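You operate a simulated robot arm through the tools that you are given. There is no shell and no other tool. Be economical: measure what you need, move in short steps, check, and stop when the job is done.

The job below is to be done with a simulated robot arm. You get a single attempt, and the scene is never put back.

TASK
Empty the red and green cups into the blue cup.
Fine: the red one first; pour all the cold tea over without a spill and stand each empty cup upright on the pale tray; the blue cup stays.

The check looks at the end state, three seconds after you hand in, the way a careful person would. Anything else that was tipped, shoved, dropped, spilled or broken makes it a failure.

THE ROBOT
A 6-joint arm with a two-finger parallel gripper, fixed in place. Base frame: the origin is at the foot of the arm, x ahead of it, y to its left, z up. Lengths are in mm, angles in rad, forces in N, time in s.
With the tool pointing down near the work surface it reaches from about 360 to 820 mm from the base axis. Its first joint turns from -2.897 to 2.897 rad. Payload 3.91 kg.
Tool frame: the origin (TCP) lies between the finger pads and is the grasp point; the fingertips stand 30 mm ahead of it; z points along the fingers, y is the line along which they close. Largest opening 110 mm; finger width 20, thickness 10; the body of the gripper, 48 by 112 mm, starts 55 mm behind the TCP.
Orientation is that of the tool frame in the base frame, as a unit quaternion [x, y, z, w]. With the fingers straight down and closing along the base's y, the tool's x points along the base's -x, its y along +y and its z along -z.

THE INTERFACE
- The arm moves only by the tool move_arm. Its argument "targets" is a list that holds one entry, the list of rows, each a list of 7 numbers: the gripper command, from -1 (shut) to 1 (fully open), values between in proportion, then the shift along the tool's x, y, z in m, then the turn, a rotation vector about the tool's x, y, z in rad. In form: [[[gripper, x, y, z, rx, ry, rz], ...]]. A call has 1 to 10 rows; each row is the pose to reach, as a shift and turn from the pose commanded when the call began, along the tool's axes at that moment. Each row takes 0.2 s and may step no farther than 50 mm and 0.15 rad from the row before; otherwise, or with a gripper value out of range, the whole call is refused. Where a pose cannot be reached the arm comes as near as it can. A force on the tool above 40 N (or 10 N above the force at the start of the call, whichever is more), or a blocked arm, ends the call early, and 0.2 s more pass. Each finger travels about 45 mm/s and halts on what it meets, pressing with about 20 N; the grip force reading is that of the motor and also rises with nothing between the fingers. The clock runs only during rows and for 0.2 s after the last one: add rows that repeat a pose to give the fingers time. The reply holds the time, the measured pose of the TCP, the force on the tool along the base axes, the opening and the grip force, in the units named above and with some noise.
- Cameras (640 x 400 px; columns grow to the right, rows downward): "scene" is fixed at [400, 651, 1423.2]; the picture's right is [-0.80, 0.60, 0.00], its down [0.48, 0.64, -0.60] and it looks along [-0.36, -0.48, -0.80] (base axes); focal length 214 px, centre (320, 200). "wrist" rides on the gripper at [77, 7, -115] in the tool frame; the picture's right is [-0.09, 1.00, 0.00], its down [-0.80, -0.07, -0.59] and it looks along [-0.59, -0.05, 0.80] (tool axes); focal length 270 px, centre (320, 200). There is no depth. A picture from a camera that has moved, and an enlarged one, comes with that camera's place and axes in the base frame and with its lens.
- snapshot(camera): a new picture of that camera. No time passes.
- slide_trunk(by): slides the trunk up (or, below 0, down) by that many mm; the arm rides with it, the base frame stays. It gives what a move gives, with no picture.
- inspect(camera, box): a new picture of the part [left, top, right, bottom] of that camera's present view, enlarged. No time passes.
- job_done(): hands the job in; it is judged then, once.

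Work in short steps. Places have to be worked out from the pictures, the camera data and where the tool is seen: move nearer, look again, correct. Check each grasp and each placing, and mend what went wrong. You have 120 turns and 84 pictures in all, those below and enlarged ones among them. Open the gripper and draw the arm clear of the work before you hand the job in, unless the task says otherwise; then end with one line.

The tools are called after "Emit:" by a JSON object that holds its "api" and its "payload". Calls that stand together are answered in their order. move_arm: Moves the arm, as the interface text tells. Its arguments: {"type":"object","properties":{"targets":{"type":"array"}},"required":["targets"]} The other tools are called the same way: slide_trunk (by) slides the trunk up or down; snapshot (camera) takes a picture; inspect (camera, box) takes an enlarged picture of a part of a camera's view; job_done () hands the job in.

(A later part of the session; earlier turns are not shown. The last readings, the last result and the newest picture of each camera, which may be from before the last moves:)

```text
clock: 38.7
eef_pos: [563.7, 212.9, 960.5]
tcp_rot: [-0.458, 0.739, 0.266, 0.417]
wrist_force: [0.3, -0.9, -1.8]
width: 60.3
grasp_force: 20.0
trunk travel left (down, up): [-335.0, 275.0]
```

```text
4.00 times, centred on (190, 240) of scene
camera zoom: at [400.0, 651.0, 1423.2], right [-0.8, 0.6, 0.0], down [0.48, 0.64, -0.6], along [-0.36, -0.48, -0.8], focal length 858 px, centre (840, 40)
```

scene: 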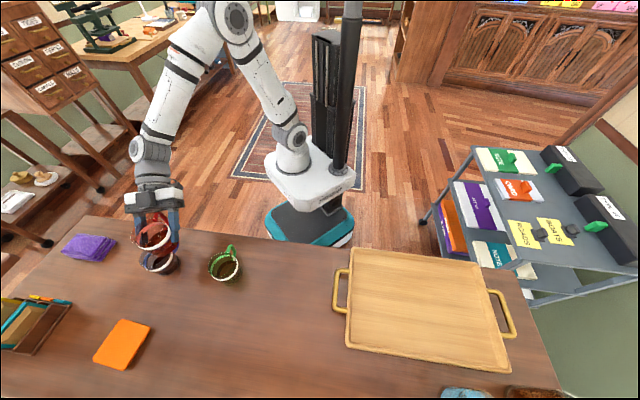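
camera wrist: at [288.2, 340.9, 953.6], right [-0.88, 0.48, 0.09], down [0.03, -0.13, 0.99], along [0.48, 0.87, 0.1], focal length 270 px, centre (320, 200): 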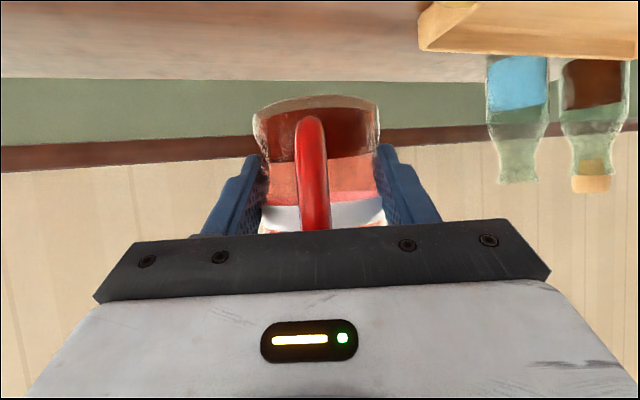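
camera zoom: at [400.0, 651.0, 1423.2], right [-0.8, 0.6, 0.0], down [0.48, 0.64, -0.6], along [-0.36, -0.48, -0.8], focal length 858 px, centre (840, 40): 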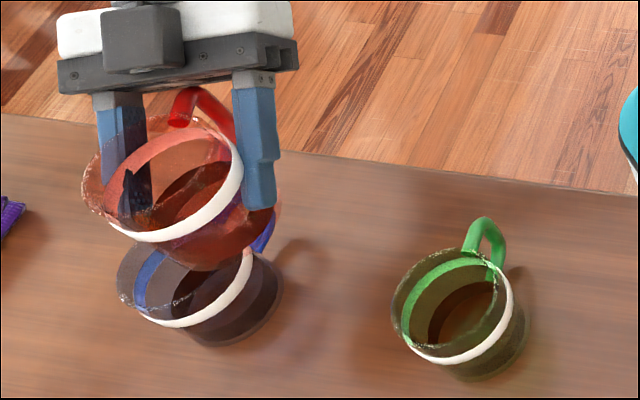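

Red is upright beside and above blue. I'll tilt it 0.8 rad towards blue, below the spill angle, and check reach and grip.

Emit:
{"api": "move_arm", "payload": {"targets": [[[-1, 0, 0, 0, -0.0512, 0, 0.0859], [-1, 0, 0, 0, -0.1024, 0, 0.1718], [-1, 0, 0, 0, -0.1536, 0, 0.2577], [-1, 0, 0, 0, -0.2048, 0, 0.3436], [-1, 0, 0, 0, -0.256, 0, 0.4295], [-1, 0, 0, 0, -0.3072, 0, 0.5154], [-1, 0, 0, 0, -0.3584, 0, 0.6013], [-1, 0, 0, 0, -0.4096, 0, 0.6872]]]}}

Emit:
{"api": "inspect", "payload": {"camera": "scene", "box": [120, 190, 260, 290]}}

```text
clock: 40.5
eef_pos: [561.9, 212.4, 959.8]
tcp_rot: [-0.258, 0.78, 0.532, 0.202]
wrist_force: [-0.1, 0.1, -1.3]
width: 60.5
grasp_force: 19.7
trunk travel left (down, up): [-335.0, 275.0]
```

```text
4.00 times, centred on (190, 240) of scene
camera zoom: at [400.0, 651.0, 1423.2], right [-0.8, 0.6, 0.0], down [0.48, 0.64, -0.6], along [-0.36, -0.48, -0.8], focal length 858 px, centre (840, 40)
```

zoom: 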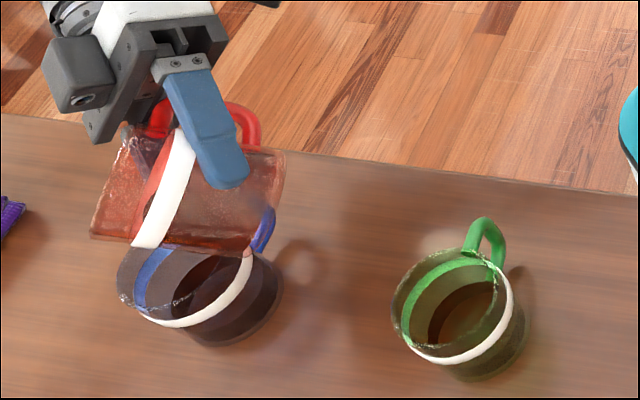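

Tilt is 46.7° as commanded, with the lip about 11 mm short of blue's centre. I'll lower 40 mm and then tilt slowly to about 70° to start the flow, keeping the lip in place.

Emit:
{"api": "slide_trunk", "payload": {"by": -40}}

Emit:
{"api": "move_arm", "payload": {"targets": [[[-1, 0.0041, -0.0047, 0.0024, -0.065, 0, 0.109], [-1, 0.0008, -0.0019, 0.0005, -0.119, 0, 0.199], [-1, -0.0021, 0.0003, -0.0013, -0.163, 0, 0.274], [-1, -0.0037, 0.0012, -0.0022, -0.186, 0, 0.312], [-1, -0.0053, 0.002, -0.0031, -0.208, 0, 0.35], [-1, -0.0053, 0.002, -0.0031, -0.208, 0, 0.35]]]}}

Emit:
{"api": "inspect", "payload": {"camera": "scene", "box": [120, 190, 260, 290]}}

```text
clock: 41.4
eef_pos: [562.2, 212.6, 920.1]
tcp_rot: [-0.258, 0.781, 0.532, 0.203]
wrist_force: [0.4, -0.5, -1.0]
width: 60.3
grasp_force: 19.9
trunk travel left (down, up): [-295.0, 315.0]
```

```text
clock: 42.8
eef_pos: [564.6, 210.8, 925.4]
tcp_rot: [-0.138, 0.755, 0.637, 0.08]
wrist_force: [-0.4, 0.3, -1.6]
width: 60.3
grasp_force: 19.8
trunk travel left (down, up): [-295.0, 315.0]
```

```text
4.00 times, centred on (190, 240) of scene
camera zoom: at [400.0, 651.0, 1423.2], right [-0.8, 0.6, 0.0], down [0.48, 0.64, -0.6], along [-0.36, -0.48, -0.8], focal length 858 px, centre (840, 40)
```

zoom: 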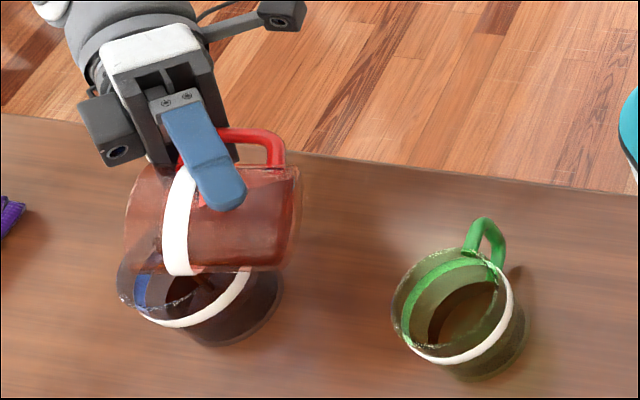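

No spill is visible and the lip is over blue. I'll continue slowly to 85°.

Emit:
{"api": "move_arm", "payload": {"targets": [[[-1, -0.0012, 0.0014, -0.0007, -0.0223, 0, 0.0375], [-1, -0.0025, 0.0028, -0.0014, -0.0447, 0, 0.075], [-1, -0.0037, 0.0042, -0.0021, -0.067, 0, 0.1125], [-1, -0.005, 0.0055, -0.0029, -0.0894, 0, 0.15], [-1, -0.0065, 0.0066, -0.0037, -0.1117, 0, 0.1875], [-1, -0.0079, 0.0078, -0.0046, -0.1341, 0, 0.225], [-1, -0.0079, 0.0078, -0.0046, -0.1341, 0, 0.225]]]}}

Emit:
{"api": "inspect", "payload": {"camera": "scene", "box": [130, 210, 220, 290]}}

```text
clock: 44.4
eef_pos: [571.7, 208.4, 935.5]
tcp_rot: [-0.057, 0.72, 0.691, -0.002]
wrist_force: [-0.3, -0.6, -1.6]
width: 60.4
grasp_force: 19.6
trunk travel left (down, up): [-295.0, 315.0]
```

```text
5.00 times, centred on (175, 250) of scene
camera zoom: at [400.0, 651.0, 1423.2], right [-0.8, 0.6, 0.0], down [0.48, 0.64, -0.6], along [-0.36, -0.48, -0.8], focal length 1072 px, centre (1045, -50)
```

zoom: 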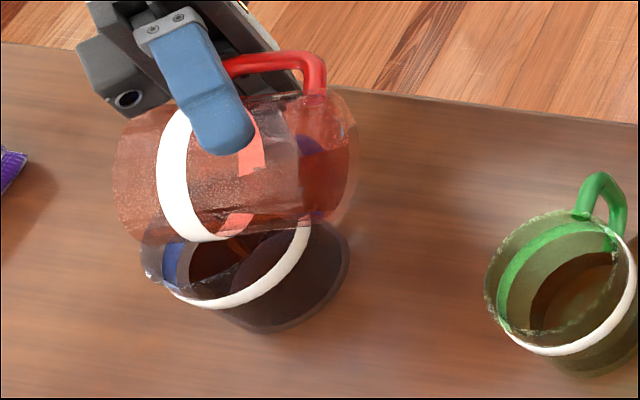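

Still no spill. I'll continue to 105° with the lip held over blue.

Emit:
{"api": "move_arm", "payload": {"targets": [[[-1, -0.0018, 0.003, -0.0011, -0.0447, 0, 0.075], [-1, -0.0037, 0.0061, -0.0022, -0.0894, 0, 0.15], [-1, -0.0065, 0.0082, -0.004, -0.1341, 0, 0.225], [-1, -0.0094, 0.0103, -0.0057, -0.1788, 0, 0.3], [-1, -0.0094, 0.0103, -0.0057, -0.1788, 0, 0.3], [-1, -0.0094, 0.0103, -0.0057, -0.1788, 0, 0.3]]]}}

Emit:
{"api": "inspect", "payload": {"camera": "scene", "box": [130, 210, 220, 290]}}

```text
clock: 45.8
eef_pos: [581.0, 203.4, 947.7]
tcp_rot: [0.051, 0.657, 0.744, -0.11]
wrist_force: [-0.6, -0.3, -0.7]
width: 60.5
grasp_force: 20.1
trunk travel left (down, up): [-295.0, 315.0]
```

```text
5.00 times, centred on (175, 250) of scene
camera zoom: at [400.0, 651.0, 1423.2], right [-0.8, 0.6, 0.0], down [0.48, 0.64, -0.6], along [-0.36, -0.48, -0.8], focal length 1072 px, centre (1045, -50)
```

zoom: 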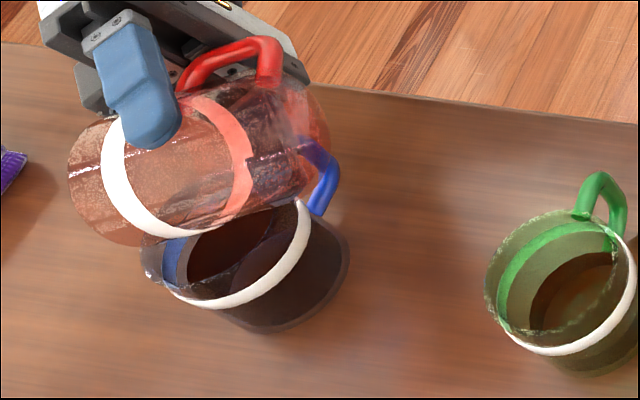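

Red is nearly empty and blue has filled further. I'll tilt to 122° and hold there to drain the rest.

Emit:
{"api": "move_arm", "payload": {"targets": [[[-1, -0.003, 0.0025, -0.0018, -0.051, 0, 0.085], [-1, -0.006, 0.005, -0.0035, -0.102, 0, 0.17], [-1, -0.009, 0.0075, -0.0053, -0.152, 0, 0.255], [-1, -0.009, 0.0075, -0.0053, -0.152, 0, 0.255], [-1, -0.009, 0.0075, -0.0053, -0.152, 0, 0.255], [-1, -0.009, 0.0075, -0.0053, -0.152, 0, 0.255], [-1, -0.009, 0.0075, -0.0053, -0.152, 0, 0.255]]]}}

Emit:
{"api": "inspect", "payload": {"camera": "scene", "box": [130, 210, 220, 290]}}

```text
clock: 47.4
eef_pos: [591.0, 200.1, 952.0]
tcp_rot: [0.142, 0.587, 0.771, -0.2]
wrist_force: [0.4, -0.1, -1.3]
width: 60.4
grasp_force: 20.1
trunk travel left (down, up): [-295.0, 315.0]
```

```text
5.00 times, centred on (175, 250) of scene
camera zoom: at [400.0, 651.0, 1423.2], right [-0.8, 0.6, 0.0], down [0.48, 0.64, -0.6], along [-0.36, -0.48, -0.8], focal length 1072 px, centre (1045, -50)
```

zoom: 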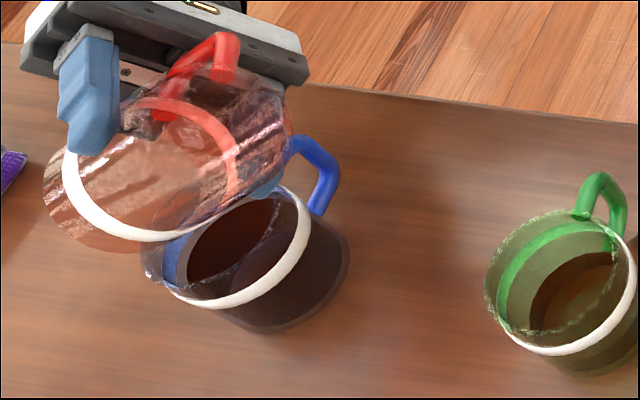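

Red is clear and empty, and the table around blue is dry. I'll raise and turn red back upright.

Emit:
{"api": "slide_trunk", "payload": {"by": 45}}

Emit:
{"api": "move_arm", "payload": {"targets": [[[-1, 0, 0, 0, 0.0748, 0, -0.1254], [-1, 0, 0, 0, 0.1495, 0, -0.2508], [-1, 0, 0, 0, 0.2243, 0, -0.3762], [-1, 0, 0, 0, 0.299, 0, -0.5016], [-1, 0, 0, 0, 0.3738, 0, -0.627], [-1, 0, 0, 0, 0.4485, 0, -0.7524], [-1, 0, 0, 0, 0.5233, 0, -0.8778], [-1, 0, 0, 0, 0.598, 0, -1.0032], [-1, 0, 0, 0, 0.6728, 0, -1.1286], [-1, 0, 0, 0, 0.7475, 0, -1.254]]]}}

Emit:
{"api": "move_arm", "payload": {"targets": [[[-1, 0, 0, 0, 0.0748, 0, -0.1254], [-1, 0, 0, 0, 0.1495, 0, -0.2508], [-1, 0, 0, 0, 0.2243, 0, -0.3762], [-1, 0, 0, 0, 0.299, 0, -0.5016], [-1, 0, 0, 0, 0.343, 0, -0.575], [-1, 0, 0, 0, 0.343, 0, -0.575]]]}}

Emit:
{"api": "inspect", "payload": {"camera": "scene", "box": [110, 180, 250, 280]}}

```text
clock: 48.2
eef_pos: [590.7, 197.9, 998.3]
tcp_rot: [0.142, 0.588, 0.771, -0.2]
wrist_force: [-0.8, 0.1, -2.0]
width: 60.3
grasp_force: 20.0
trunk travel left (down, up): [-340.0, 270.0]
```

```text
clock: 50.4
eef_pos: [591.2, 199.3, 997.3]
tcp_rot: [-0.299, 0.782, 0.488, 0.246]
wrist_force: [-0.4, -0.2, -1.4]
width: 60.4
grasp_force: 19.3
trunk travel left (down, up): [-340.0, 270.0]
```

```text
clock: 51.8
eef_pos: [590.4, 198.7, 997.5]
tcp_rot: [-0.461, 0.737, 0.26, 0.42]
wrist_force: [0.1, -0.1, -1.6]
width: 60.5
grasp_force: 20.2
trunk travel left (down, up): [-340.0, 270.0]
```

```text
4.00 times, centred on (180, 230) of scene
camera zoom: at [400.0, 651.0, 1423.2], right [-0.8, 0.6, 0.0], down [0.48, 0.64, -0.6], along [-0.36, -0.48, -0.8], focal length 858 px, centre (880, 80)
```

zoom: 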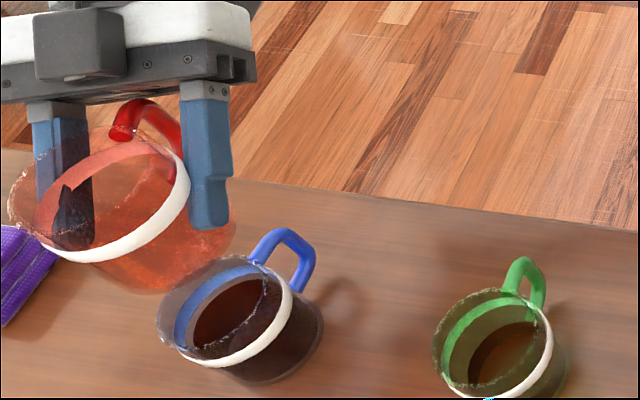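

Red is upright and empty, and blue's level is visibly higher. I'll carry red high to the tray in two legs, yawing left on the second.

Emit:
{"api": "move_arm", "payload": {"targets": [[[-1, -0.0071, 0.0222, 0.0119, 0, 0, 0], [-1, -0.0177, 0.0555, 0.0297, 0, 0, 0], [-1, -0.0283, 0.0888, 0.0475, 0, 0, 0], [-1, -0.0389, 0.1221, 0.0653, 0, 0, 0], [-1, -0.0496, 0.1554, 0.0832, 0, 0, 0], [-1, -0.0602, 0.1887, 0.101, 0, 0, 0], [-1, -0.0708, 0.222, 0.1188, 0, 0, 0]]]}}

Emit:
{"api": "move_arm", "payload": {"targets": [[[-1, -0.0052, 0.0327, 0.0087, -0.0745, 0, -0.0443], [-1, -0.0104, 0.0653, 0.0175, -0.149, 0, -0.0887], [-1, -0.0156, 0.098, 0.0262, -0.2235, 0, -0.133], [-1, -0.0208, 0.1307, 0.0349, -0.298, 0, -0.1773], [-1, -0.026, 0.1633, 0.0437, -0.3725, 0, -0.2217], [-1, -0.0312, 0.196, 0.0524, -0.447, 0, -0.266]]]}}

```text
clock: 53.4
eef_pos: [451.7, 424.1, 996.1]
tcp_rot: [-0.462, 0.737, 0.26, 0.419]
wrist_force: [0.1, -0.1, -2.0]
width: 60.3
grasp_force: 20.0
trunk travel left (down, up): [-340.0, 270.0]
```

```text
clock: 54.8
eef_pos: [301.6, 563.3, 996.4]
tcp_rot: [0.636, -0.593, -0.36, -0.337]
wrist_force: [0.4, -0.4, -1.9]
width: 60.4
grasp_force: 20.0
trunk travel left (down, up): [-340.0, 270.0]
```

Yaw is now 94°. I'll move over the tray and look.

Emit:
{"api": "move_arm", "payload": {"targets": [[[-1, -0.0129, 0.0262, 0.0216, 0, 0, 0], [-1, -0.0258, 0.0523, 0.0432, 0, 0, 0], [-1, -0.0387, 0.0785, 0.0648, 0, 0, 0], [-1, -0.0515, 0.1046, 0.0865, 0, 0, 0], [-1, -0.0644, 0.1308, 0.1081, 0, 0, 0], [-1, -0.0773, 0.1569, 0.1297, 0, 0, 0], [-1, -0.0902, 0.1831, 0.1513, 0, 0, 0]]]}}

Emit:
{"api": "slide_trunk", "payload": {"by": -100}}

Emit:
{"api": "snapshot", "payload": {"camera": "scene"}}

Emit:
{"api": "snapshot", "payload": {"camera": "wrist"}}

```text
clock: 56.4
eef_pos: [106.6, 724.8, 995.3]
tcp_rot: [0.636, -0.594, -0.36, -0.337]
wrist_force: [1.3, 0.1, -1.2]
width: 60.3
grasp_force: 20.0
trunk travel left (down, up): [-340.0, 270.0]
```

```text
clock: 57.8
eef_pos: [107.6, 724.0, 895.8]
tcp_rot: [0.635, -0.595, -0.359, -0.338]
wrist_force: [-0.9, 1.3, -1.3]
width: 60.1
grasp_force: 20.1
trunk travel left (down, up): [-240.0, 370.0]
```

```text
37 pictures are left
```

scene: 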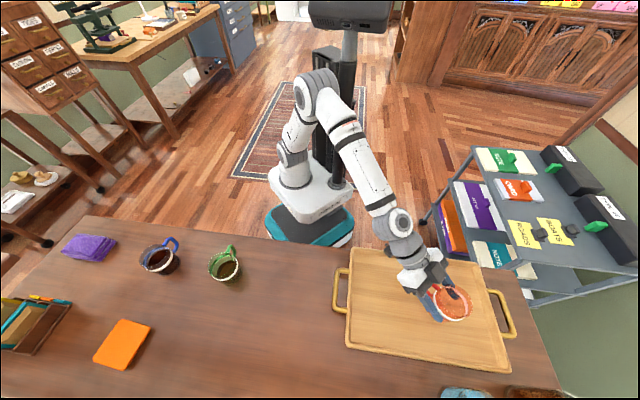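

```text
36 pictures are left
camera wrist: at [108.6, 584.6, 887.4], right [-1.0, -0.02, 0.07], down [0.08, -0.09, 0.99], along [-0.01, 1.0, 0.1], focal length 270 px, centre (320, 200)
```

wrist: 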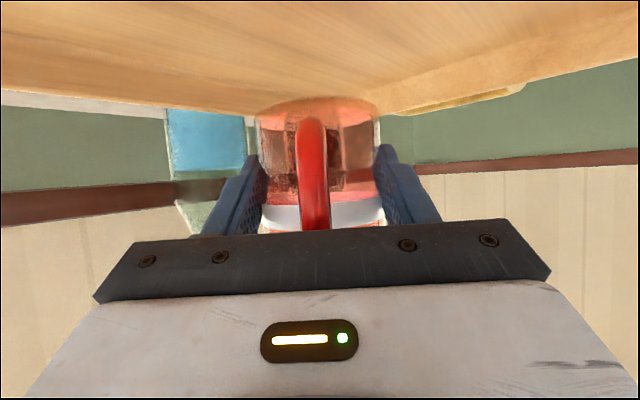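

Red is upright over the tray, with its bottom about 45 mm above the floor. I'll lower most of the way, then feel for contact in small steps.

Emit:
{"api": "slide_trunk", "payload": {"by": -40}}

Emit:
{"api": "move_arm", "payload": {"targets": [[[-1, 0.0026, 0, 0.0015, 0, 0, 0], [-1, 0.0026, 0, 0.0015, 0, 0, 0]]]}}

Emit:
{"api": "snapshot", "payload": {"camera": "wrist"}}

```text
clock: 58.6
eef_pos: [106.4, 722.8, 855.3]
tcp_rot: [0.636, -0.594, -0.36, -0.338]
wrist_force: [0.1, 0.1, -2.2]
width: 60.5
grasp_force: 20.0
trunk travel left (down, up): [-200.0, 410.0]
```

```text
clock: 59.2
eef_pos: [107.2, 722.5, 852.8]
tcp_rot: [0.635, -0.594, -0.359, -0.338]
wrist_force: [0.4, 0.5, -1.8]
width: 60.4
grasp_force: 19.6
trunk travel left (down, up): [-200.0, 410.0]
```

```text
35 pictures are left
camera wrist: at [108.7, 584.2, 844.7], right [-1.0, -0.02, 0.07], down [0.08, -0.09, 0.99], along [-0.01, 1.0, 0.1], focal length 270 px, centre (320, 200)
```

wrist: 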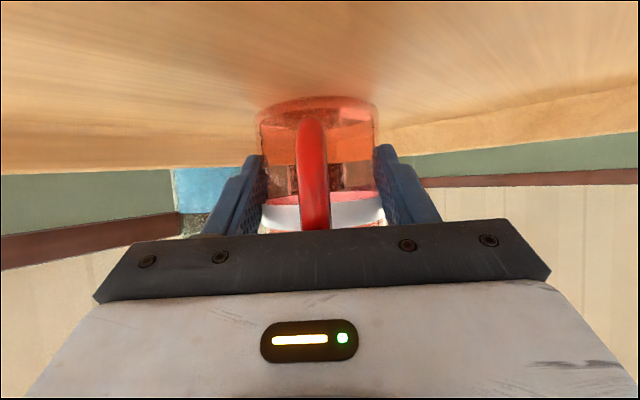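

No contact yet; I'll go 3 mm more.

Emit:
{"api": "move_arm", "payload": {"targets": [[[-1, 0.0013, 0, 0.0008, 0, 0, 0], [-1, 0.0026, 0, 0.0015, 0, 0, 0], [-1, 0.0026, 0, 0.0015, 0, 0, 0]]]}}

Emit:
{"api": "move_arm", "payload": {"targets": [[[-1, 0.0013, 0, 0.0008, 0, 0, 0], [-1, 0.0013, 0, 0.0008, 0, 0, 0]]]}}

```text
clock: 60.0
eef_pos: [106.5, 723.1, 849.2]
tcp_rot: [0.635, -0.594, -0.36, -0.338]
wrist_force: [0.1, 1.6, 0.1]
width: 60.6
grasp_force: 20.1
trunk travel left (down, up): [-200.0, 410.0]
```

```text
clock: 60.6
eef_pos: [108.1, 722.5, 850.1]
tcp_rot: [0.635, -0.593, -0.36, -0.339]
wrist_force: [-2.2, 1.5, 11.9]
width: 60.2
grasp_force: 20.0
trunk travel left (down, up): [-200.0, 410.0]
```

Contact is felt at about 12 N. I'll ease up 1 mm and open the gripper.

Emit:
{"api": "move_arm", "payload": {"targets": [[[-1, -0.0009, 0, -0.0005, 0, 0, 0], [0.4, -0.0009, 0, -0.0005, 0, 0, 0], [0.7, -0.0009, 0, -0.0005, 0, 0, 0], [1, -0.0009, 0, -0.0005, 0, 0, 0], [1, -0.0009, 0, -0.0005, 0, 0, 0], [1, -0.0009, 0, -0.0005, 0, 0, 0]]]}}

Emit:
{"api": "inspect", "payload": {"camera": "scene", "box": [380, 230, 520, 330]}}

Emit:
{"api": "snapshot", "payload": {"camera": "wrist"}}

```text
clock: 62.0
eef_pos: [107.9, 723.4, 848.7]
tcp_rot: [0.636, -0.594, -0.36, -0.337]
wrist_force: [-0.1, -0.6, 0.7]
width: 110.2
grasp_force: 0.1
trunk travel left (down, up): [-200.0, 410.0]
```

```text
4.00 times, centred on (450, 280) of scene
camera zoom: at [400.0, 651.0, 1423.2], right [-0.8, 0.6, 0.0], down [0.48, 0.64, -0.6], along [-0.36, -0.48, -0.8], focal length 858 px, centre (-200, -120)
```

zoom: 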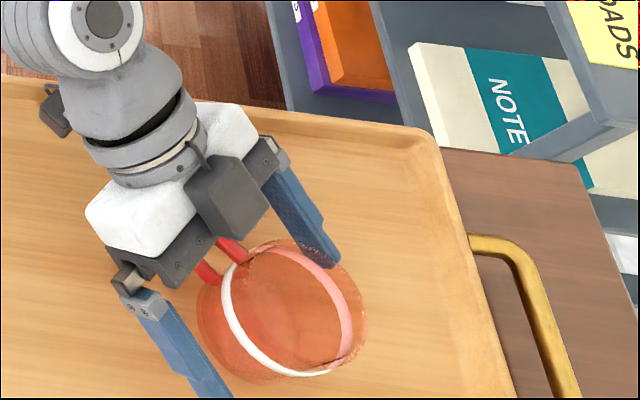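

```text
33 pictures are left
camera wrist: at [109.1, 584.6, 840.9], right [-1.0, -0.02, 0.07], down [0.08, -0.09, 0.99], along [-0.01, 1.0, 0.1], focal length 270 px, centre (320, 200)
```

wrist: 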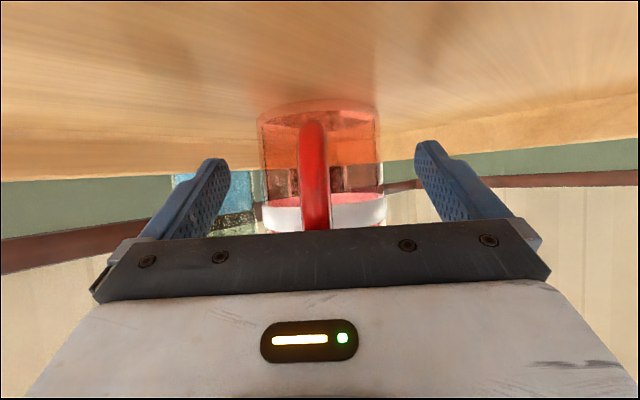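

Red stands upright on the tray. I'll back the fingers off and rise clear, then return towards green.

Emit:
{"api": "move_arm", "payload": {"targets": [[[1, 0.003, 0, -0.0052, 0, 0, 0], [1, 0.0061, 0, -0.0103, 0, 0, 0]]]}}

Emit:
{"api": "slide_trunk", "payload": {"by": 150}}

Emit:
{"api": "move_arm", "payload": {"targets": [[[1, 0.0137, -0.0303, -0.023, 0, 0, 0], [1, 0.0274, -0.0606, -0.046, 0, 0, 0], [1, 0.0411, -0.0909, -0.069, 0, 0, 0], [1, 0.0549, -0.1212, -0.0921, 0, 0, 0], [1, 0.0686, -0.1515, -0.1151, 0, 0, 0], [1, 0.0823, -0.1818, -0.1381, 0, 0, 0]]]}}

Emit:
{"api": "move_arm", "payload": {"targets": [[[1, 0.0164, -0.0188, -0.0275, 0.0778, 0, 0.0464], [1, 0.0328, -0.0376, -0.055, 0.1555, 0, 0.0928], [1, 0.0492, -0.0564, -0.0825, 0.2333, 0, 0.1391], [1, 0.0656, -0.0752, -0.11, 0.311, 0, 0.1855], [1, 0.0819, -0.094, -0.1375, 0.3888, 0, 0.2319], [1, 0.0983, -0.1128, -0.165, 0.4665, 0, 0.2783], [1, 0.1147, -0.1316, -0.1925, 0.5443, 0, 0.3246], [1, 0.1311, -0.1504, -0.22, 0.622, 0, 0.371]]]}}

Emit:
{"api": "snapshot", "payload": {"camera": "scene"}}

```text
clock: 62.6
eef_pos: [108.9, 710.9, 848.1]
tcp_rot: [0.636, -0.593, -0.36, -0.337]
wrist_force: [0.4, 0.6, 1.1]
width: 110.3
grasp_force: 0.0
trunk travel left (down, up): [-200.0, 410.0]
```

```text
clock: 64.3
eef_pos: [108.8, 711.5, 999.5]
tcp_rot: [0.635, -0.594, -0.36, -0.338]
wrist_force: [0.3, -0.5, 0.1]
width: 110.2
grasp_force: 0.1
trunk travel left (down, up): [-350.0, 260.0]
```

```text
clock: 65.7
eef_pos: [302.1, 562.8, 999.6]
tcp_rot: [0.636, -0.594, -0.36, -0.337]
wrist_force: [-0.1, -0.2, 1.5]
width: 110.1
grasp_force: 0.1
trunk travel left (down, up): [-350.0, 260.0]
```

```text
clock: 67.5
eef_pos: [469.3, 317.1, 998.5]
tcp_rot: [-0.383, 0.781, 0.217, 0.443]
wrist_force: [0.0, 0.1, 1.0]
width: 109.8
grasp_force: 0.0
trunk travel left (down, up): [-350.0, 260.0]
```

```text
32 pictures are left
```

scene: 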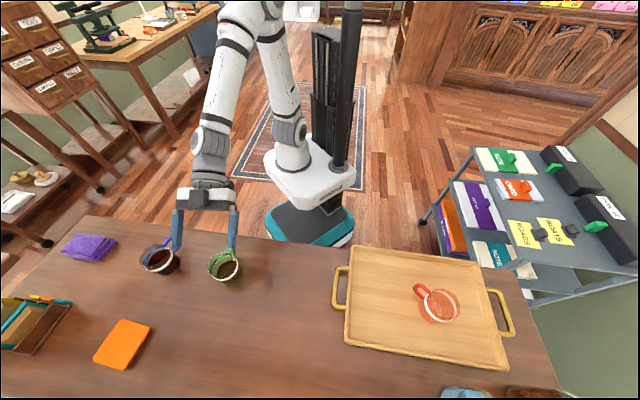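

Red stands on the tray and I'm above and behind green with yaw 52°. I'll lower to just above the rim and check alignment.

Emit:
{"api": "slide_trunk", "payload": {"by": -88}}

Emit:
{"api": "snapshot", "payload": {"camera": "wrist"}}

Emit:
{"api": "inspect", "payload": {"camera": "scene", "box": [160, 210, 280, 290]}}

```text
clock: 68.8
eef_pos: [467.9, 317.3, 912.9]
tcp_rot: [-0.384, 0.78, 0.217, 0.444]
wrist_force: [-0.1, 0.1, 0.0]
width: 110.2
grasp_force: 0.0
trunk travel left (down, up): [-262.0, 348.0]
```

```text
31 pictures are left
camera wrist: at [378.2, 210.9, 902.6], right [-0.76, 0.64, 0.07], down [-0.01, -0.12, 0.99], along [0.65, 0.75, 0.1], focal length 270 px, centre (320, 200)
```

wrist: 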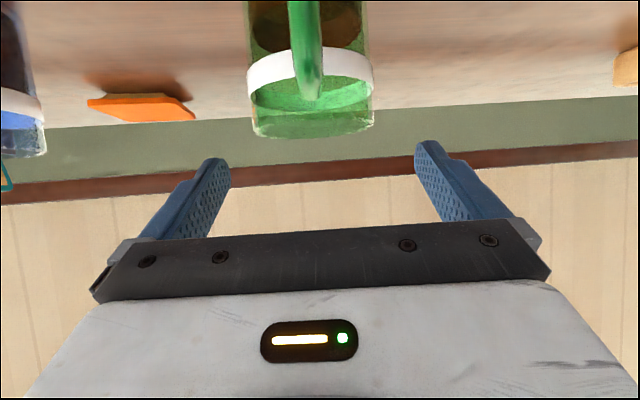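

```text
5.00 times, centred on (220, 250) of scene
camera zoom: at [400.0, 651.0, 1423.2], right [-0.8, 0.6, 0.0], down [0.48, 0.64, -0.6], along [-0.36, -0.48, -0.8], focal length 1072 px, centre (820, -50)
```

zoom: 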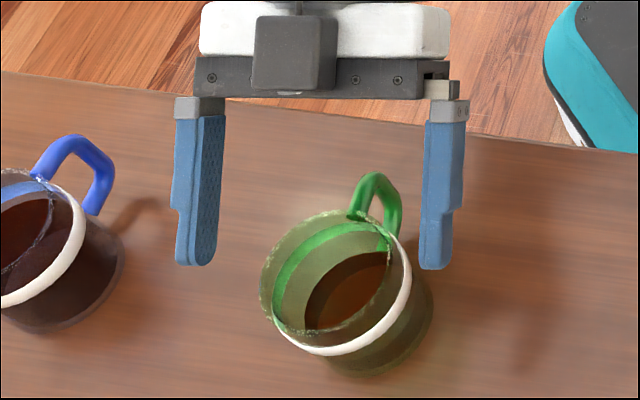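

Green is about 3 mm right of the finger midline, with its handle in line. I'll correct, lower to grasp height and look.

Emit:
{"api": "move_arm", "payload": {"targets": [[[1, 0, -0.003, 0, 0, 0, 0], [1, 0, -0.003, 0, 0, 0, 0]]]}}

Emit:
{"api": "slide_trunk", "payload": {"by": -70}}

Emit:
{"api": "snapshot", "payload": {"camera": "wrist"}}

Emit:
{"api": "inspect", "payload": {"camera": "scene", "box": [160, 210, 280, 290]}}

```text
clock: 69.4
eef_pos: [471.0, 315.0, 910.7]
tcp_rot: [-0.384, 0.781, 0.216, 0.444]
wrist_force: [-0.5, 0.1, -0.1]
width: 110.0
grasp_force: 0.1
trunk travel left (down, up): [-262.0, 348.0]
```

```text
clock: 70.4
eef_pos: [470.9, 315.1, 842.0]
tcp_rot: [-0.383, 0.78, 0.216, 0.444]
wrist_force: [0.4, 0.2, 0.0]
width: 109.9
grasp_force: 0.1
trunk travel left (down, up): [-192.0, 418.0]
```

```text
29 pictures are left
camera wrist: at [380.5, 208.9, 832.4], right [-0.76, 0.64, 0.07], down [-0.01, -0.12, 0.99], along [0.65, 0.75, 0.1], focal length 270 px, centre (320, 200)
```

wrist: 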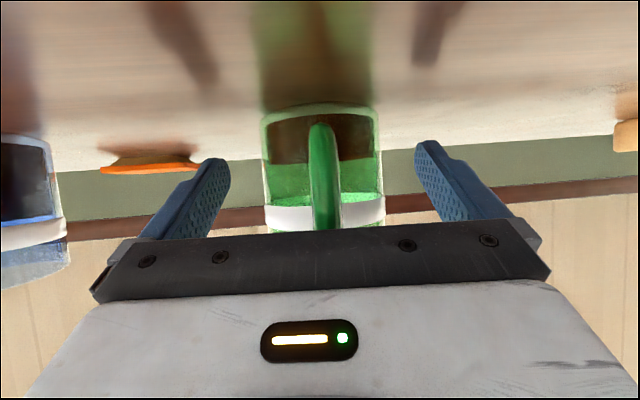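

```text
5.00 times, centred on (220, 250) of scene
camera zoom: at [400.0, 651.0, 1423.2], right [-0.8, 0.6, 0.0], down [0.48, 0.64, -0.6], along [-0.36, -0.48, -0.8], focal length 1072 px, centre (820, -50)
```

zoom: 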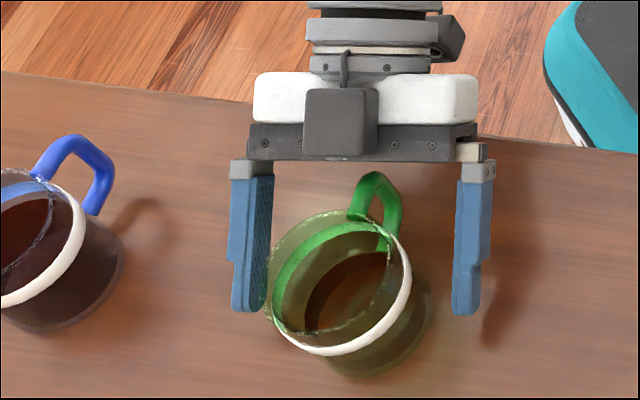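

Green is centred and at the same distance as red was. I'll advance 9 mm and close.

Emit:
{"api": "move_arm", "payload": {"targets": [[[1, -0.0023, 0, 0.0039, 0, 0, 0], [1, -0.0046, 0, 0.0077, 0, 0, 0], [0.5, -0.0046, 0, 0.0077, 0, 0, 0], [0.3, -0.0046, 0, 0.0077, 0, 0, 0], [-1, -0.0046, 0, 0.0077, 0, 0, 0], [-1, -0.0046, 0, 0.0077, 0, 0, 0], [-1, -0.0046, 0, 0.0077, 0, 0, 0], [-1, -0.0046, 0, 0.0077, 0, 0, 0]]]}}

Emit:
{"api": "inspect", "payload": {"camera": "scene", "box": [160, 210, 280, 290]}}

```text
clock: 72.2
eef_pos: [475.4, 322.0, 841.3]
tcp_rot: [-0.384, 0.78, 0.217, 0.444]
wrist_force: [-0.7, 0.6, 0.8]
width: 60.6
grasp_force: 19.6
trunk travel left (down, up): [-192.0, 418.0]
```

```text
5.00 times, centred on (220, 250) of scene
camera zoom: at [400.0, 651.0, 1423.2], right [-0.8, 0.6, 0.0], down [0.48, 0.64, -0.6], along [-0.36, -0.48, -0.8], focal length 1072 px, centre (820, -50)
```

zoom: 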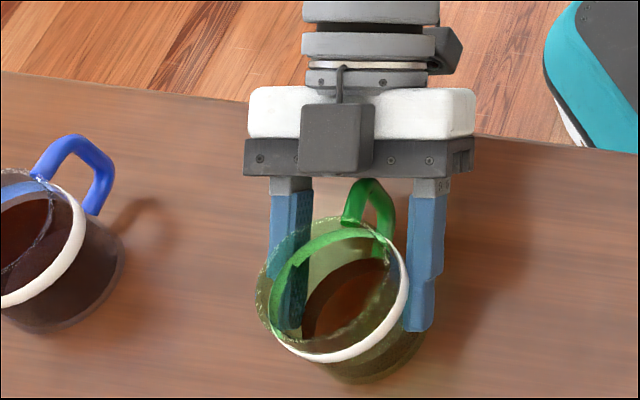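

Gripped at 60.6 mm again. I'll lift and check that it holds.

Emit:
{"api": "slide_trunk", "payload": {"by": 20}}

Emit:
{"api": "slide_trunk", "payload": {"by": 100}}

Emit:
{"api": "snapshot", "payload": {"camera": "wrist"}}

Emit:
{"api": "inspect", "payload": {"camera": "scene", "box": [130, 230, 210, 280]}}

```text
clock: 72.9
eef_pos: [476.7, 322.4, 859.9]
tcp_rot: [-0.384, 0.78, 0.217, 0.443]
wrist_force: [0.3, 0.0, -1.6]
width: 60.3
grasp_force: 19.6
trunk travel left (down, up): [-212.0, 398.0]
```

```text
clock: 74.2
eef_pos: [475.3, 322.8, 959.5]
tcp_rot: [-0.383, 0.781, 0.216, 0.444]
wrist_force: [0.4, -0.1, -2.0]
width: 60.2
grasp_force: 19.7
trunk travel left (down, up): [-312.0, 298.0]
```

```text
26 pictures are left
camera wrist: at [386.0, 216.5, 952.2], right [-0.76, 0.64, 0.07], down [-0.01, -0.12, 0.99], along [0.65, 0.75, 0.1], focal length 270 px, centre (320, 200)
```

wrist: 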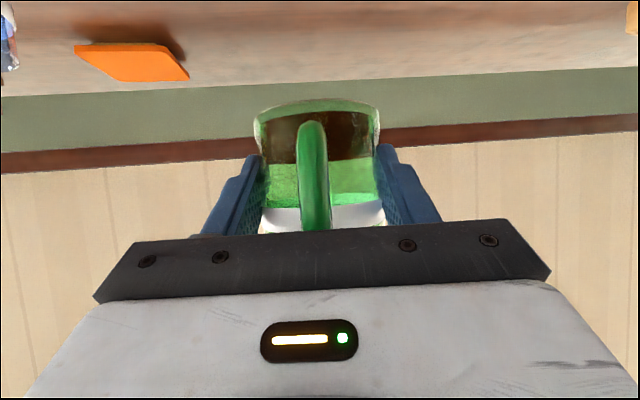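

```text
8.00 times, centred on (170, 255) of scene
camera zoom: at [400.0, 651.0, 1423.2], right [-0.8, 0.6, 0.0], down [0.48, 0.64, -0.6], along [-0.36, -0.48, -0.8], focal length 1716 px, centre (1520, -240)
```

zoom: 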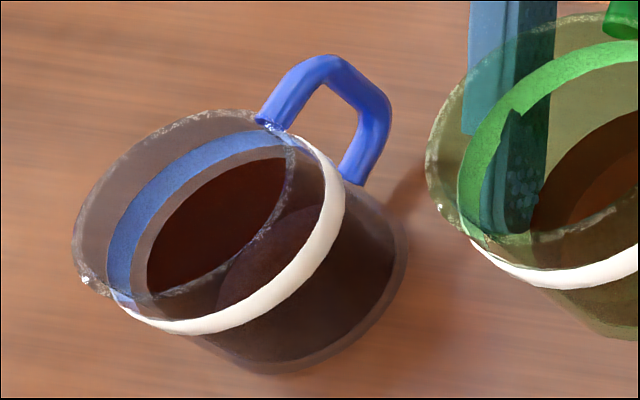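

It holds, and blue hasn't moved. I'll carry green, with the small yaw change, to the same start pose that worked for red.

Emit:
{"api": "move_arm", "payload": {"targets": [[[-1, 0.0011, -0.0085, -0.0018, -0.0112, 0, -0.0067], [-1, 0.0032, -0.0256, -0.0053, -0.0337, 0, -0.0201], [-1, 0.0058, -0.0469, -0.0098, -0.0617, 0, -0.0368], [-1, 0.0084, -0.0682, -0.0142, -0.0898, 0, -0.0535], [-1, 0.0111, -0.0895, -0.0186, -0.1178, 0, -0.0702], [-1, 0.0137, -0.1108, -0.0231, -0.1459, 0, -0.0869], [-1, 0.0158, -0.1278, -0.0266, -0.1683, 0, -0.1003], [-1, 0.0169, -0.1363, -0.0284, -0.1795, 0, -0.107], [-1, 0.0169, -0.1363, -0.0284, -0.1795, 0, -0.107]]]}}

Emit:
{"api": "inspect", "payload": {"camera": "scene", "box": [120, 190, 260, 290]}}

```text
clock: 76.2
eef_pos: [563.9, 210.2, 959.9]
tcp_rot: [-0.463, 0.736, 0.262, 0.419]
wrist_force: [0.2, -0.8, -2.2]
width: 60.4
grasp_force: 20.1
trunk travel left (down, up): [-312.0, 298.0]
```

```text
4.00 times, centred on (190, 240) of scene
camera zoom: at [400.0, 651.0, 1423.2], right [-0.8, 0.6, 0.0], down [0.48, 0.64, -0.6], along [-0.36, -0.48, -0.8], focal length 858 px, centre (840, 40)
```

zoom: 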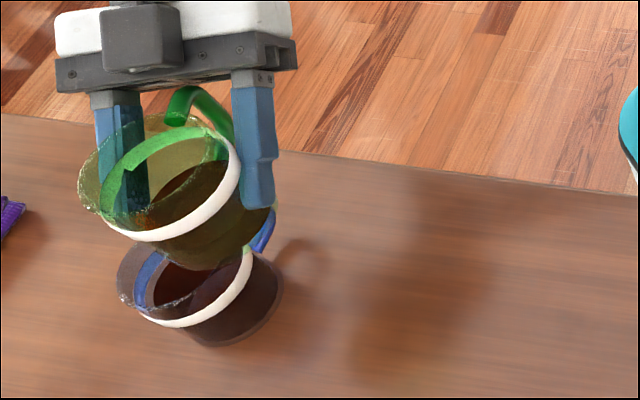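

Same start pose as red, to within about 2 mm. I'll repeat the tilt, lower, and begin the pour.

Emit:
{"api": "move_arm", "payload": {"targets": [[[-1, 0, 0, 0, -0.0512, 0, 0.0859], [-1, 0, 0, 0, -0.1024, 0, 0.1718], [-1, 0, 0, 0, -0.1536, 0, 0.2577], [-1, 0, 0, 0, -0.2048, 0, 0.3436], [-1, 0, 0, 0, -0.256, 0, 0.4295], [-1, 0, 0, 0, -0.3072, 0, 0.5154], [-1, 0, 0, 0, -0.3584, 0, 0.6013], [-1, 0, 0, 0, -0.4096, 0, 0.6872]]]}}

Emit:
{"api": "slide_trunk", "payload": {"by": -40}}

Emit:
{"api": "inspect", "payload": {"camera": "scene", "box": [130, 210, 220, 290]}}

```text
clock: 78.0
eef_pos: [564.6, 211.5, 961.6]
tcp_rot: [-0.264, 0.78, 0.529, 0.205]
wrist_force: [0.3, 0.0, -1.9]
width: 60.4
grasp_force: 20.1
trunk travel left (down, up): [-312.0, 298.0]
```

```text
clock: 78.9
eef_pos: [564.1, 213.1, 920.6]
tcp_rot: [-0.264, 0.781, 0.528, 0.206]
wrist_force: [0.2, 0.4, -1.7]
width: 60.4
grasp_force: 20.0
trunk travel left (down, up): [-272.0, 338.0]
```

```text
5.00 times, centred on (175, 250) of scene
camera zoom: at [400.0, 651.0, 1423.2], right [-0.8, 0.6, 0.0], down [0.48, 0.64, -0.6], along [-0.36, -0.48, -0.8], focal length 1072 px, centre (1045, -50)
```

zoom: 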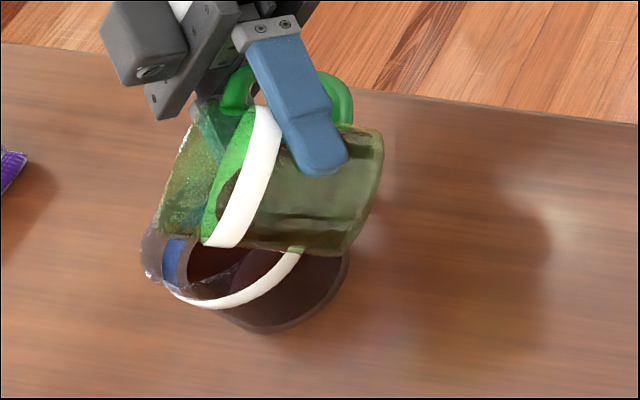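

Everything matches red's pour. I'll tilt slowly to 70°.

Emit:
{"api": "move_arm", "payload": {"targets": [[[-1, 0.0041, -0.0047, 0.0024, -0.065, 0, 0.109], [-1, 0.0008, -0.0019, 0.0005, -0.119, 0, 0.199], [-1, -0.0021, 0.0003, -0.0013, -0.163, 0, 0.274], [-1, -0.0037, 0.0012, -0.0022, -0.186, 0, 0.312], [-1, -0.0053, 0.002, -0.0031, -0.208, 0, 0.35], [-1, -0.0053, 0.002, -0.0031, -0.208, 0, 0.35]]]}}

Emit:
{"api": "move_arm", "payload": {"targets": [[[-1, -0.0012, 0.0014, -0.0007, -0.0223, 0, 0.0375], [-1, -0.0025, 0.0028, -0.0014, -0.0447, 0, 0.075], [-1, -0.0037, 0.0042, -0.0021, -0.067, 0, 0.1125], [-1, -0.005, 0.0055, -0.0029, -0.0894, 0, 0.15], [-1, -0.0065, 0.0066, -0.0037, -0.1117, 0, 0.1875], [-1, -0.0079, 0.0078, -0.0046, -0.1341, 0, 0.225], [-1, -0.0079, 0.0078, -0.0046, -0.1341, 0, 0.225]]]}}

Emit:
{"api": "inspect", "payload": {"camera": "scene", "box": [130, 210, 220, 290]}}

```text
clock: 80.3
eef_pos: [567.8, 211.7, 927.2]
tcp_rot: [-0.143, 0.755, 0.634, 0.081]
wrist_force: [0.2, -0.4, -1.4]
width: 60.3
grasp_force: 20.3
trunk travel left (down, up): [-272.0, 338.0]
```

```text
clock: 81.9
eef_pos: [571.3, 208.9, 936.9]
tcp_rot: [-0.062, 0.723, 0.688, 0.0]
wrist_force: [-0.9, -0.2, -0.7]
width: 60.2
grasp_force: 19.9
trunk travel left (down, up): [-272.0, 338.0]
```

```text
5.00 times, centred on (175, 250) of scene
camera zoom: at [400.0, 651.0, 1423.2], right [-0.8, 0.6, 0.0], down [0.48, 0.64, -0.6], along [-0.36, -0.48, -0.8], focal length 1072 px, centre (1045, -50)
```

zoom: 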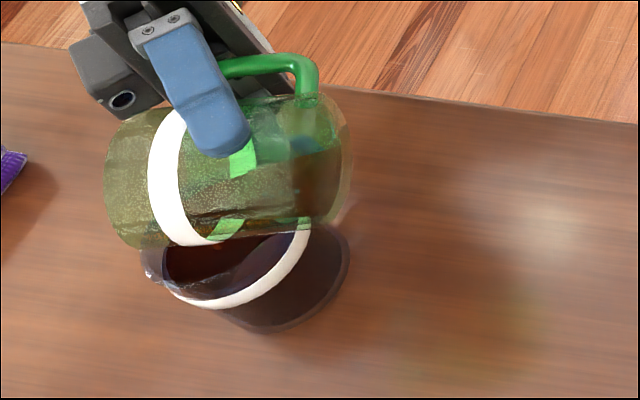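

The flow goes cleanly into blue. I'll continue to 105°, then 122°, and drain.

Emit:
{"api": "move_arm", "payload": {"targets": [[[-1, -0.0018, 0.003, -0.0011, -0.0447, 0, 0.075], [-1, -0.0037, 0.0061, -0.0022, -0.0894, 0, 0.15], [-1, -0.0065, 0.0082, -0.004, -0.1341, 0, 0.225], [-1, -0.0094, 0.0103, -0.0057, -0.1788, 0, 0.3], [-1, -0.0094, 0.0103, -0.0057, -0.1788, 0, 0.3], [-1, -0.0094, 0.0103, -0.0057, -0.1788, 0, 0.3]]]}}

Emit:
{"api": "move_arm", "payload": {"targets": [[[-1, -0.003, 0.0025, -0.0018, -0.051, 0, 0.085], [-1, -0.006, 0.005, -0.0035, -0.102, 0, 0.17], [-1, -0.009, 0.0075, -0.0053, -0.152, 0, 0.255], [-1, -0.009, 0.0075, -0.0053, -0.152, 0, 0.255], [-1, -0.009, 0.0075, -0.0053, -0.152, 0, 0.255], [-1, -0.009, 0.0075, -0.0053, -0.152, 0, 0.255], [-1, -0.009, 0.0075, -0.0053, -0.152, 0, 0.255]]]}}

Emit:
{"api": "inspect", "payload": {"camera": "scene", "box": [130, 210, 220, 290]}}

```text
clock: 83.3
eef_pos: [580.7, 205.7, 947.7]
tcp_rot: [0.045, 0.66, 0.742, -0.109]
wrist_force: [0.1, -0.6, -1.0]
width: 60.3
grasp_force: 20.2
trunk travel left (down, up): [-272.0, 338.0]
```

```text
clock: 84.9
eef_pos: [593.0, 199.5, 952.7]
tcp_rot: [0.137, 0.591, 0.77, -0.197]
wrist_force: [0.4, -0.2, -1.4]
width: 60.9
grasp_force: 20.2
trunk travel left (down, up): [-272.0, 338.0]
```

```text
5.00 times, centred on (175, 250) of scene
camera zoom: at [400.0, 651.0, 1423.2], right [-0.8, 0.6, 0.0], down [0.48, 0.64, -0.6], along [-0.36, -0.48, -0.8], focal length 1072 px, centre (1045, -50)
```

zoom: 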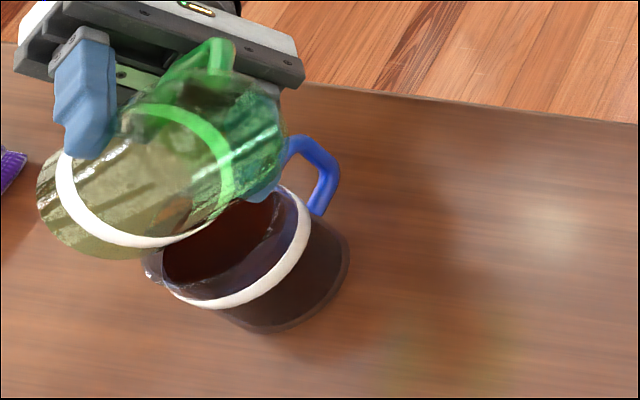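

Green is drained. I'll raise and turn it upright.

Emit:
{"api": "slide_trunk", "payload": {"by": 45}}

Emit:
{"api": "move_arm", "payload": {"targets": [[[-1, 0, 0, 0, 0.0748, 0, -0.1254], [-1, 0, 0, 0, 0.1495, 0, -0.2508], [-1, 0, 0, 0, 0.2243, 0, -0.3762], [-1, 0, 0, 0, 0.299, 0, -0.5016], [-1, 0, 0, 0, 0.3738, 0, -0.627], [-1, 0, 0, 0, 0.4485, 0, -0.7524], [-1, 0, 0, 0, 0.5233, 0, -0.8778], [-1, 0, 0, 0, 0.598, 0, -1.0032], [-1, 0, 0, 0, 0.6728, 0, -1.1286], [-1, 0, 0, 0, 0.7475, 0, -1.254]]]}}

Emit:
{"api": "move_arm", "payload": {"targets": [[[-1, 0, 0, 0, 0.0748, 0, -0.1254], [-1, 0, 0, 0, 0.1495, 0, -0.2508], [-1, 0, 0, 0, 0.2243, 0, -0.3762], [-1, 0, 0, 0, 0.299, 0, -0.5016], [-1, 0, 0, 0, 0.343, 0, -0.575], [-1, 0, 0, 0, 0.343, 0, -0.575]]]}}

Emit:
{"api": "inspect", "payload": {"camera": "scene", "box": [110, 180, 250, 280]}}

```text
clock: 85.7
eef_pos: [592.6, 199.3, 997.3]
tcp_rot: [0.137, 0.591, 0.771, -0.196]
wrist_force: [-0.1, 0.8, -1.8]
width: 60.4
grasp_force: 19.8
trunk travel left (down, up): [-317.0, 293.0]
```

```text
clock: 87.9
eef_pos: [592.2, 201.1, 997.2]
tcp_rot: [-0.304, 0.782, 0.484, 0.249]
wrist_force: [0.1, 0.2, -1.4]
width: 60.6
grasp_force: 19.9
trunk travel left (down, up): [-317.0, 293.0]
```

```text
clock: 89.3
eef_pos: [590.4, 200.5, 997.7]
tcp_rot: [-0.467, 0.734, 0.256, 0.421]
wrist_force: [-0.1, 0.4, -1.6]
width: 60.5
grasp_force: 19.2
trunk travel left (down, up): [-317.0, 293.0]
```

```text
4.00 times, centred on (180, 230) of scene
camera zoom: at [400.0, 651.0, 1423.2], right [-0.8, 0.6, 0.0], down [0.48, 0.64, -0.6], along [-0.36, -0.48, -0.8], focal length 858 px, centre (880, 80)
```

zoom: 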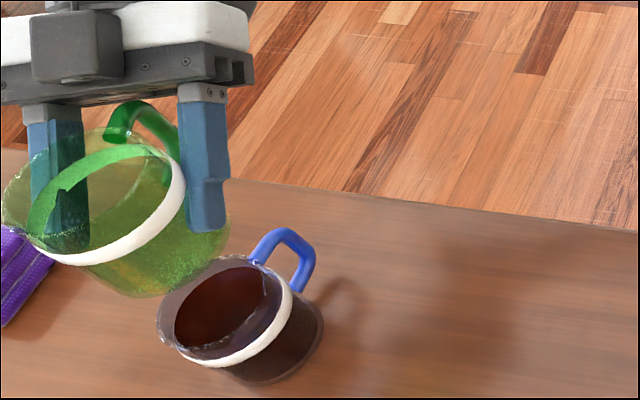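

Green is empty and upright; blue is full but below its rim, and the table is dry. I'll carry green to the tray by the same route, stopping short of red.

Emit:
{"api": "move_arm", "payload": {"targets": [[[-1, -0.0071, 0.0222, 0.0119, 0, 0, 0], [-1, -0.0177, 0.0555, 0.0297, 0, 0, 0], [-1, -0.0283, 0.0888, 0.0475, 0, 0, 0], [-1, -0.0389, 0.1221, 0.0653, 0, 0, 0], [-1, -0.0496, 0.1554, 0.0832, 0, 0, 0], [-1, -0.0602, 0.1887, 0.101, 0, 0, 0], [-1, -0.0708, 0.222, 0.1188, 0, 0, 0]]]}}

Emit:
{"api": "move_arm", "payload": {"targets": [[[-1, -0.0052, 0.0327, 0.0087, -0.0745, 0, -0.0443], [-1, -0.0104, 0.0653, 0.0175, -0.149, 0, -0.0887], [-1, -0.0156, 0.098, 0.0262, -0.2235, 0, -0.133], [-1, -0.0208, 0.1307, 0.0349, -0.298, 0, -0.1773], [-1, -0.026, 0.1633, 0.0437, -0.3725, 0, -0.2217], [-1, -0.0312, 0.196, 0.0524, -0.447, 0, -0.266]]]}}

Emit:
{"api": "move_arm", "payload": {"targets": [[[-1, -0.0109, 0.026, 0.0182, 0, 0, 0], [-1, -0.0218, 0.0521, 0.0365, 0, 0, 0], [-1, -0.0326, 0.0781, 0.0547, 0, 0, 0], [-1, -0.0435, 0.1041, 0.0729, 0, 0, 0], [-1, -0.0435, 0.1041, 0.0729, 0, 0, 0]]]}}

Emit:
{"api": "snapshot", "payload": {"camera": "scene"}}

```text
clock: 90.9
eef_pos: [450.4, 420.8, 992.8]
tcp_rot: [-0.466, 0.734, 0.256, 0.422]
wrist_force: [-0.7, 0.4, -1.6]
width: 60.4
grasp_force: 19.8
trunk travel left (down, up): [-317.0, 293.0]
```

```text
clock: 92.3
eef_pos: [301.2, 561.6, 989.5]
tcp_rot: [0.641, -0.591, -0.354, -0.338]
wrist_force: [-0.5, 0.1, -1.2]
width: 60.4
grasp_force: 19.7
trunk travel left (down, up): [-317.0, 293.0]
```

```text
clock: 93.5
eef_pos: [192.2, 639.0, 987.1]
tcp_rot: [0.64, -0.592, -0.355, -0.338]
wrist_force: [-0.1, 0.4, -2.1]
width: 60.0
grasp_force: 20.3
trunk travel left (down, up): [-317.0, 293.0]
```

```text
19 pictures are left
```

scene: 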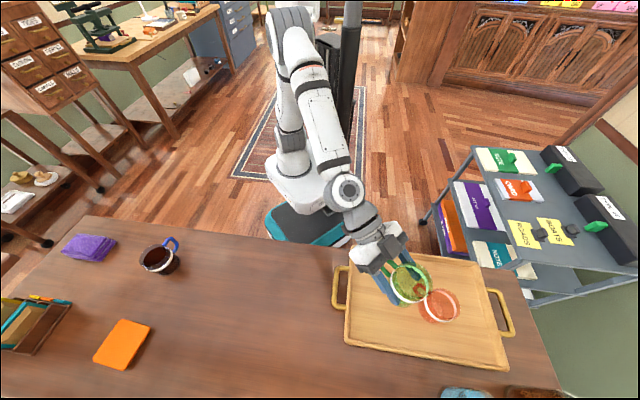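

Green is level and clear of red. I'll lower and check the clearance to red.

Emit:
{"api": "slide_trunk", "payload": {"by": -100}}

Emit:
{"api": "inspect", "payload": {"camera": "scene", "box": [340, 230, 500, 330]}}

Emit:
{"api": "snapshot", "payload": {"camera": "wrist"}}

```text
clock: 94.9
eef_pos: [192.8, 639.2, 887.4]
tcp_rot: [0.641, -0.591, -0.355, -0.338]
wrist_force: [-0.1, 0.5, -1.2]
width: 60.2
grasp_force: 19.9
trunk travel left (down, up): [-217.0, 393.0]
```

```text
4.00 times, centred on (420, 280) of scene
camera zoom: at [400.0, 651.0, 1423.2], right [-0.8, 0.6, 0.0], down [0.48, 0.64, -0.6], along [-0.36, -0.48, -0.8], focal length 858 px, centre (-80, -120)
```

zoom: 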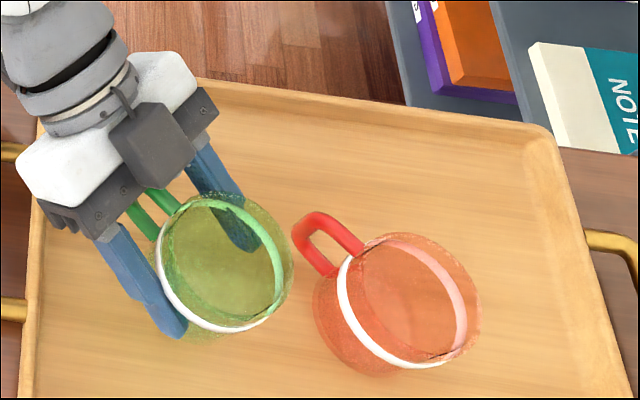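

```text
17 pictures are left
camera wrist: at [194.8, 500.0, 880.4], right [-1.0, -0.03, 0.06], down [0.06, -0.09, 0.99], along [-0.02, 1.0, 0.09], focal length 270 px, centre (320, 200)
```

wrist: 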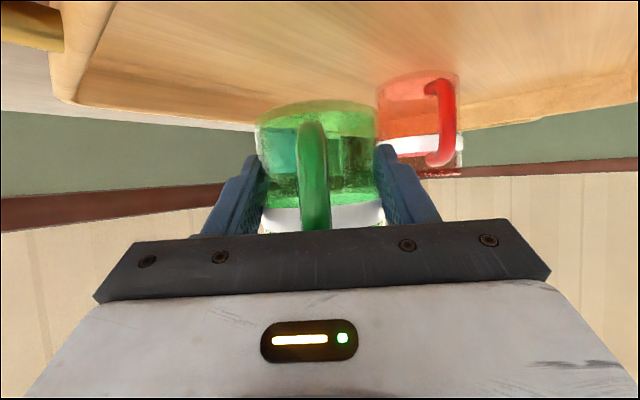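

Opening fully here would bring the left finger close to red's handle. I'll shift 10 mm right and 5 mm back before lowering, and open only part way on release.

Emit:
{"api": "move_arm", "payload": {"targets": [[[-1, 0.0026, -0.01, -0.0043, 0, 0, 0], [-1, 0.0026, -0.01, -0.0043, 0, 0, 0]]]}}

Emit:
{"api": "slide_trunk", "payload": {"by": -34}}

Emit:
{"api": "move_arm", "payload": {"targets": [[[-1, 0.0013, 0, 0.0008, 0, 0, 0], [-1, 0.0026, 0, 0.0015, 0, 0, 0], [-1, 0.0026, 0, 0.0015, 0, 0, 0]]]}}

```text
clock: 95.5
eef_pos: [202.2, 634.0, 886.6]
tcp_rot: [0.64, -0.591, -0.355, -0.339]
wrist_force: [0.4, 0.4, -1.0]
width: 60.3
grasp_force: 19.8
trunk travel left (down, up): [-217.0, 393.0]
```

```text
clock: 96.2
eef_pos: [202.6, 635.0, 853.5]
tcp_rot: [0.64, -0.591, -0.355, -0.338]
wrist_force: [-0.4, -0.1, -1.7]
width: 60.6
grasp_force: 19.8
trunk travel left (down, up): [-183.0, 427.0]
```

```text
clock: 97.0
eef_pos: [202.7, 635.4, 849.5]
tcp_rot: [0.641, -0.591, -0.355, -0.338]
wrist_force: [0.6, -0.1, -2.4]
width: 60.6
grasp_force: 20.6
trunk travel left (down, up): [-183.0, 427.0]
```

No contact yet. I'll go down in 1.5 mm steps.

Emit:
{"api": "move_arm", "payload": {"targets": [[[-1, 0.0013, 0, 0.0008, 0, 0, 0], [-1, 0.0013, 0, 0.0008, 0, 0, 0]]]}}

Emit:
{"api": "move_arm", "payload": {"targets": [[[-1, 0.0009, 0, 0.0005, 0, 0, 0], [-1, 0.0009, 0, 0.0005, 0, 0, 0]]]}}

```text
clock: 97.7
eef_pos: [203.1, 633.9, 849.3]
tcp_rot: [0.64, -0.592, -0.354, -0.338]
wrist_force: [0.6, 0.7, 3.0]
width: 60.7
grasp_force: 20.1
trunk travel left (down, up): [-183.0, 427.0]
```

```text
clock: 98.2
eef_pos: [201.6, 633.6, 849.4]
tcp_rot: [0.64, -0.592, -0.354, -0.339]
wrist_force: [2.5, 4.4, 9.1]
width: 60.6
grasp_force: 19.7
trunk travel left (down, up): [-183.0, 427.0]
```

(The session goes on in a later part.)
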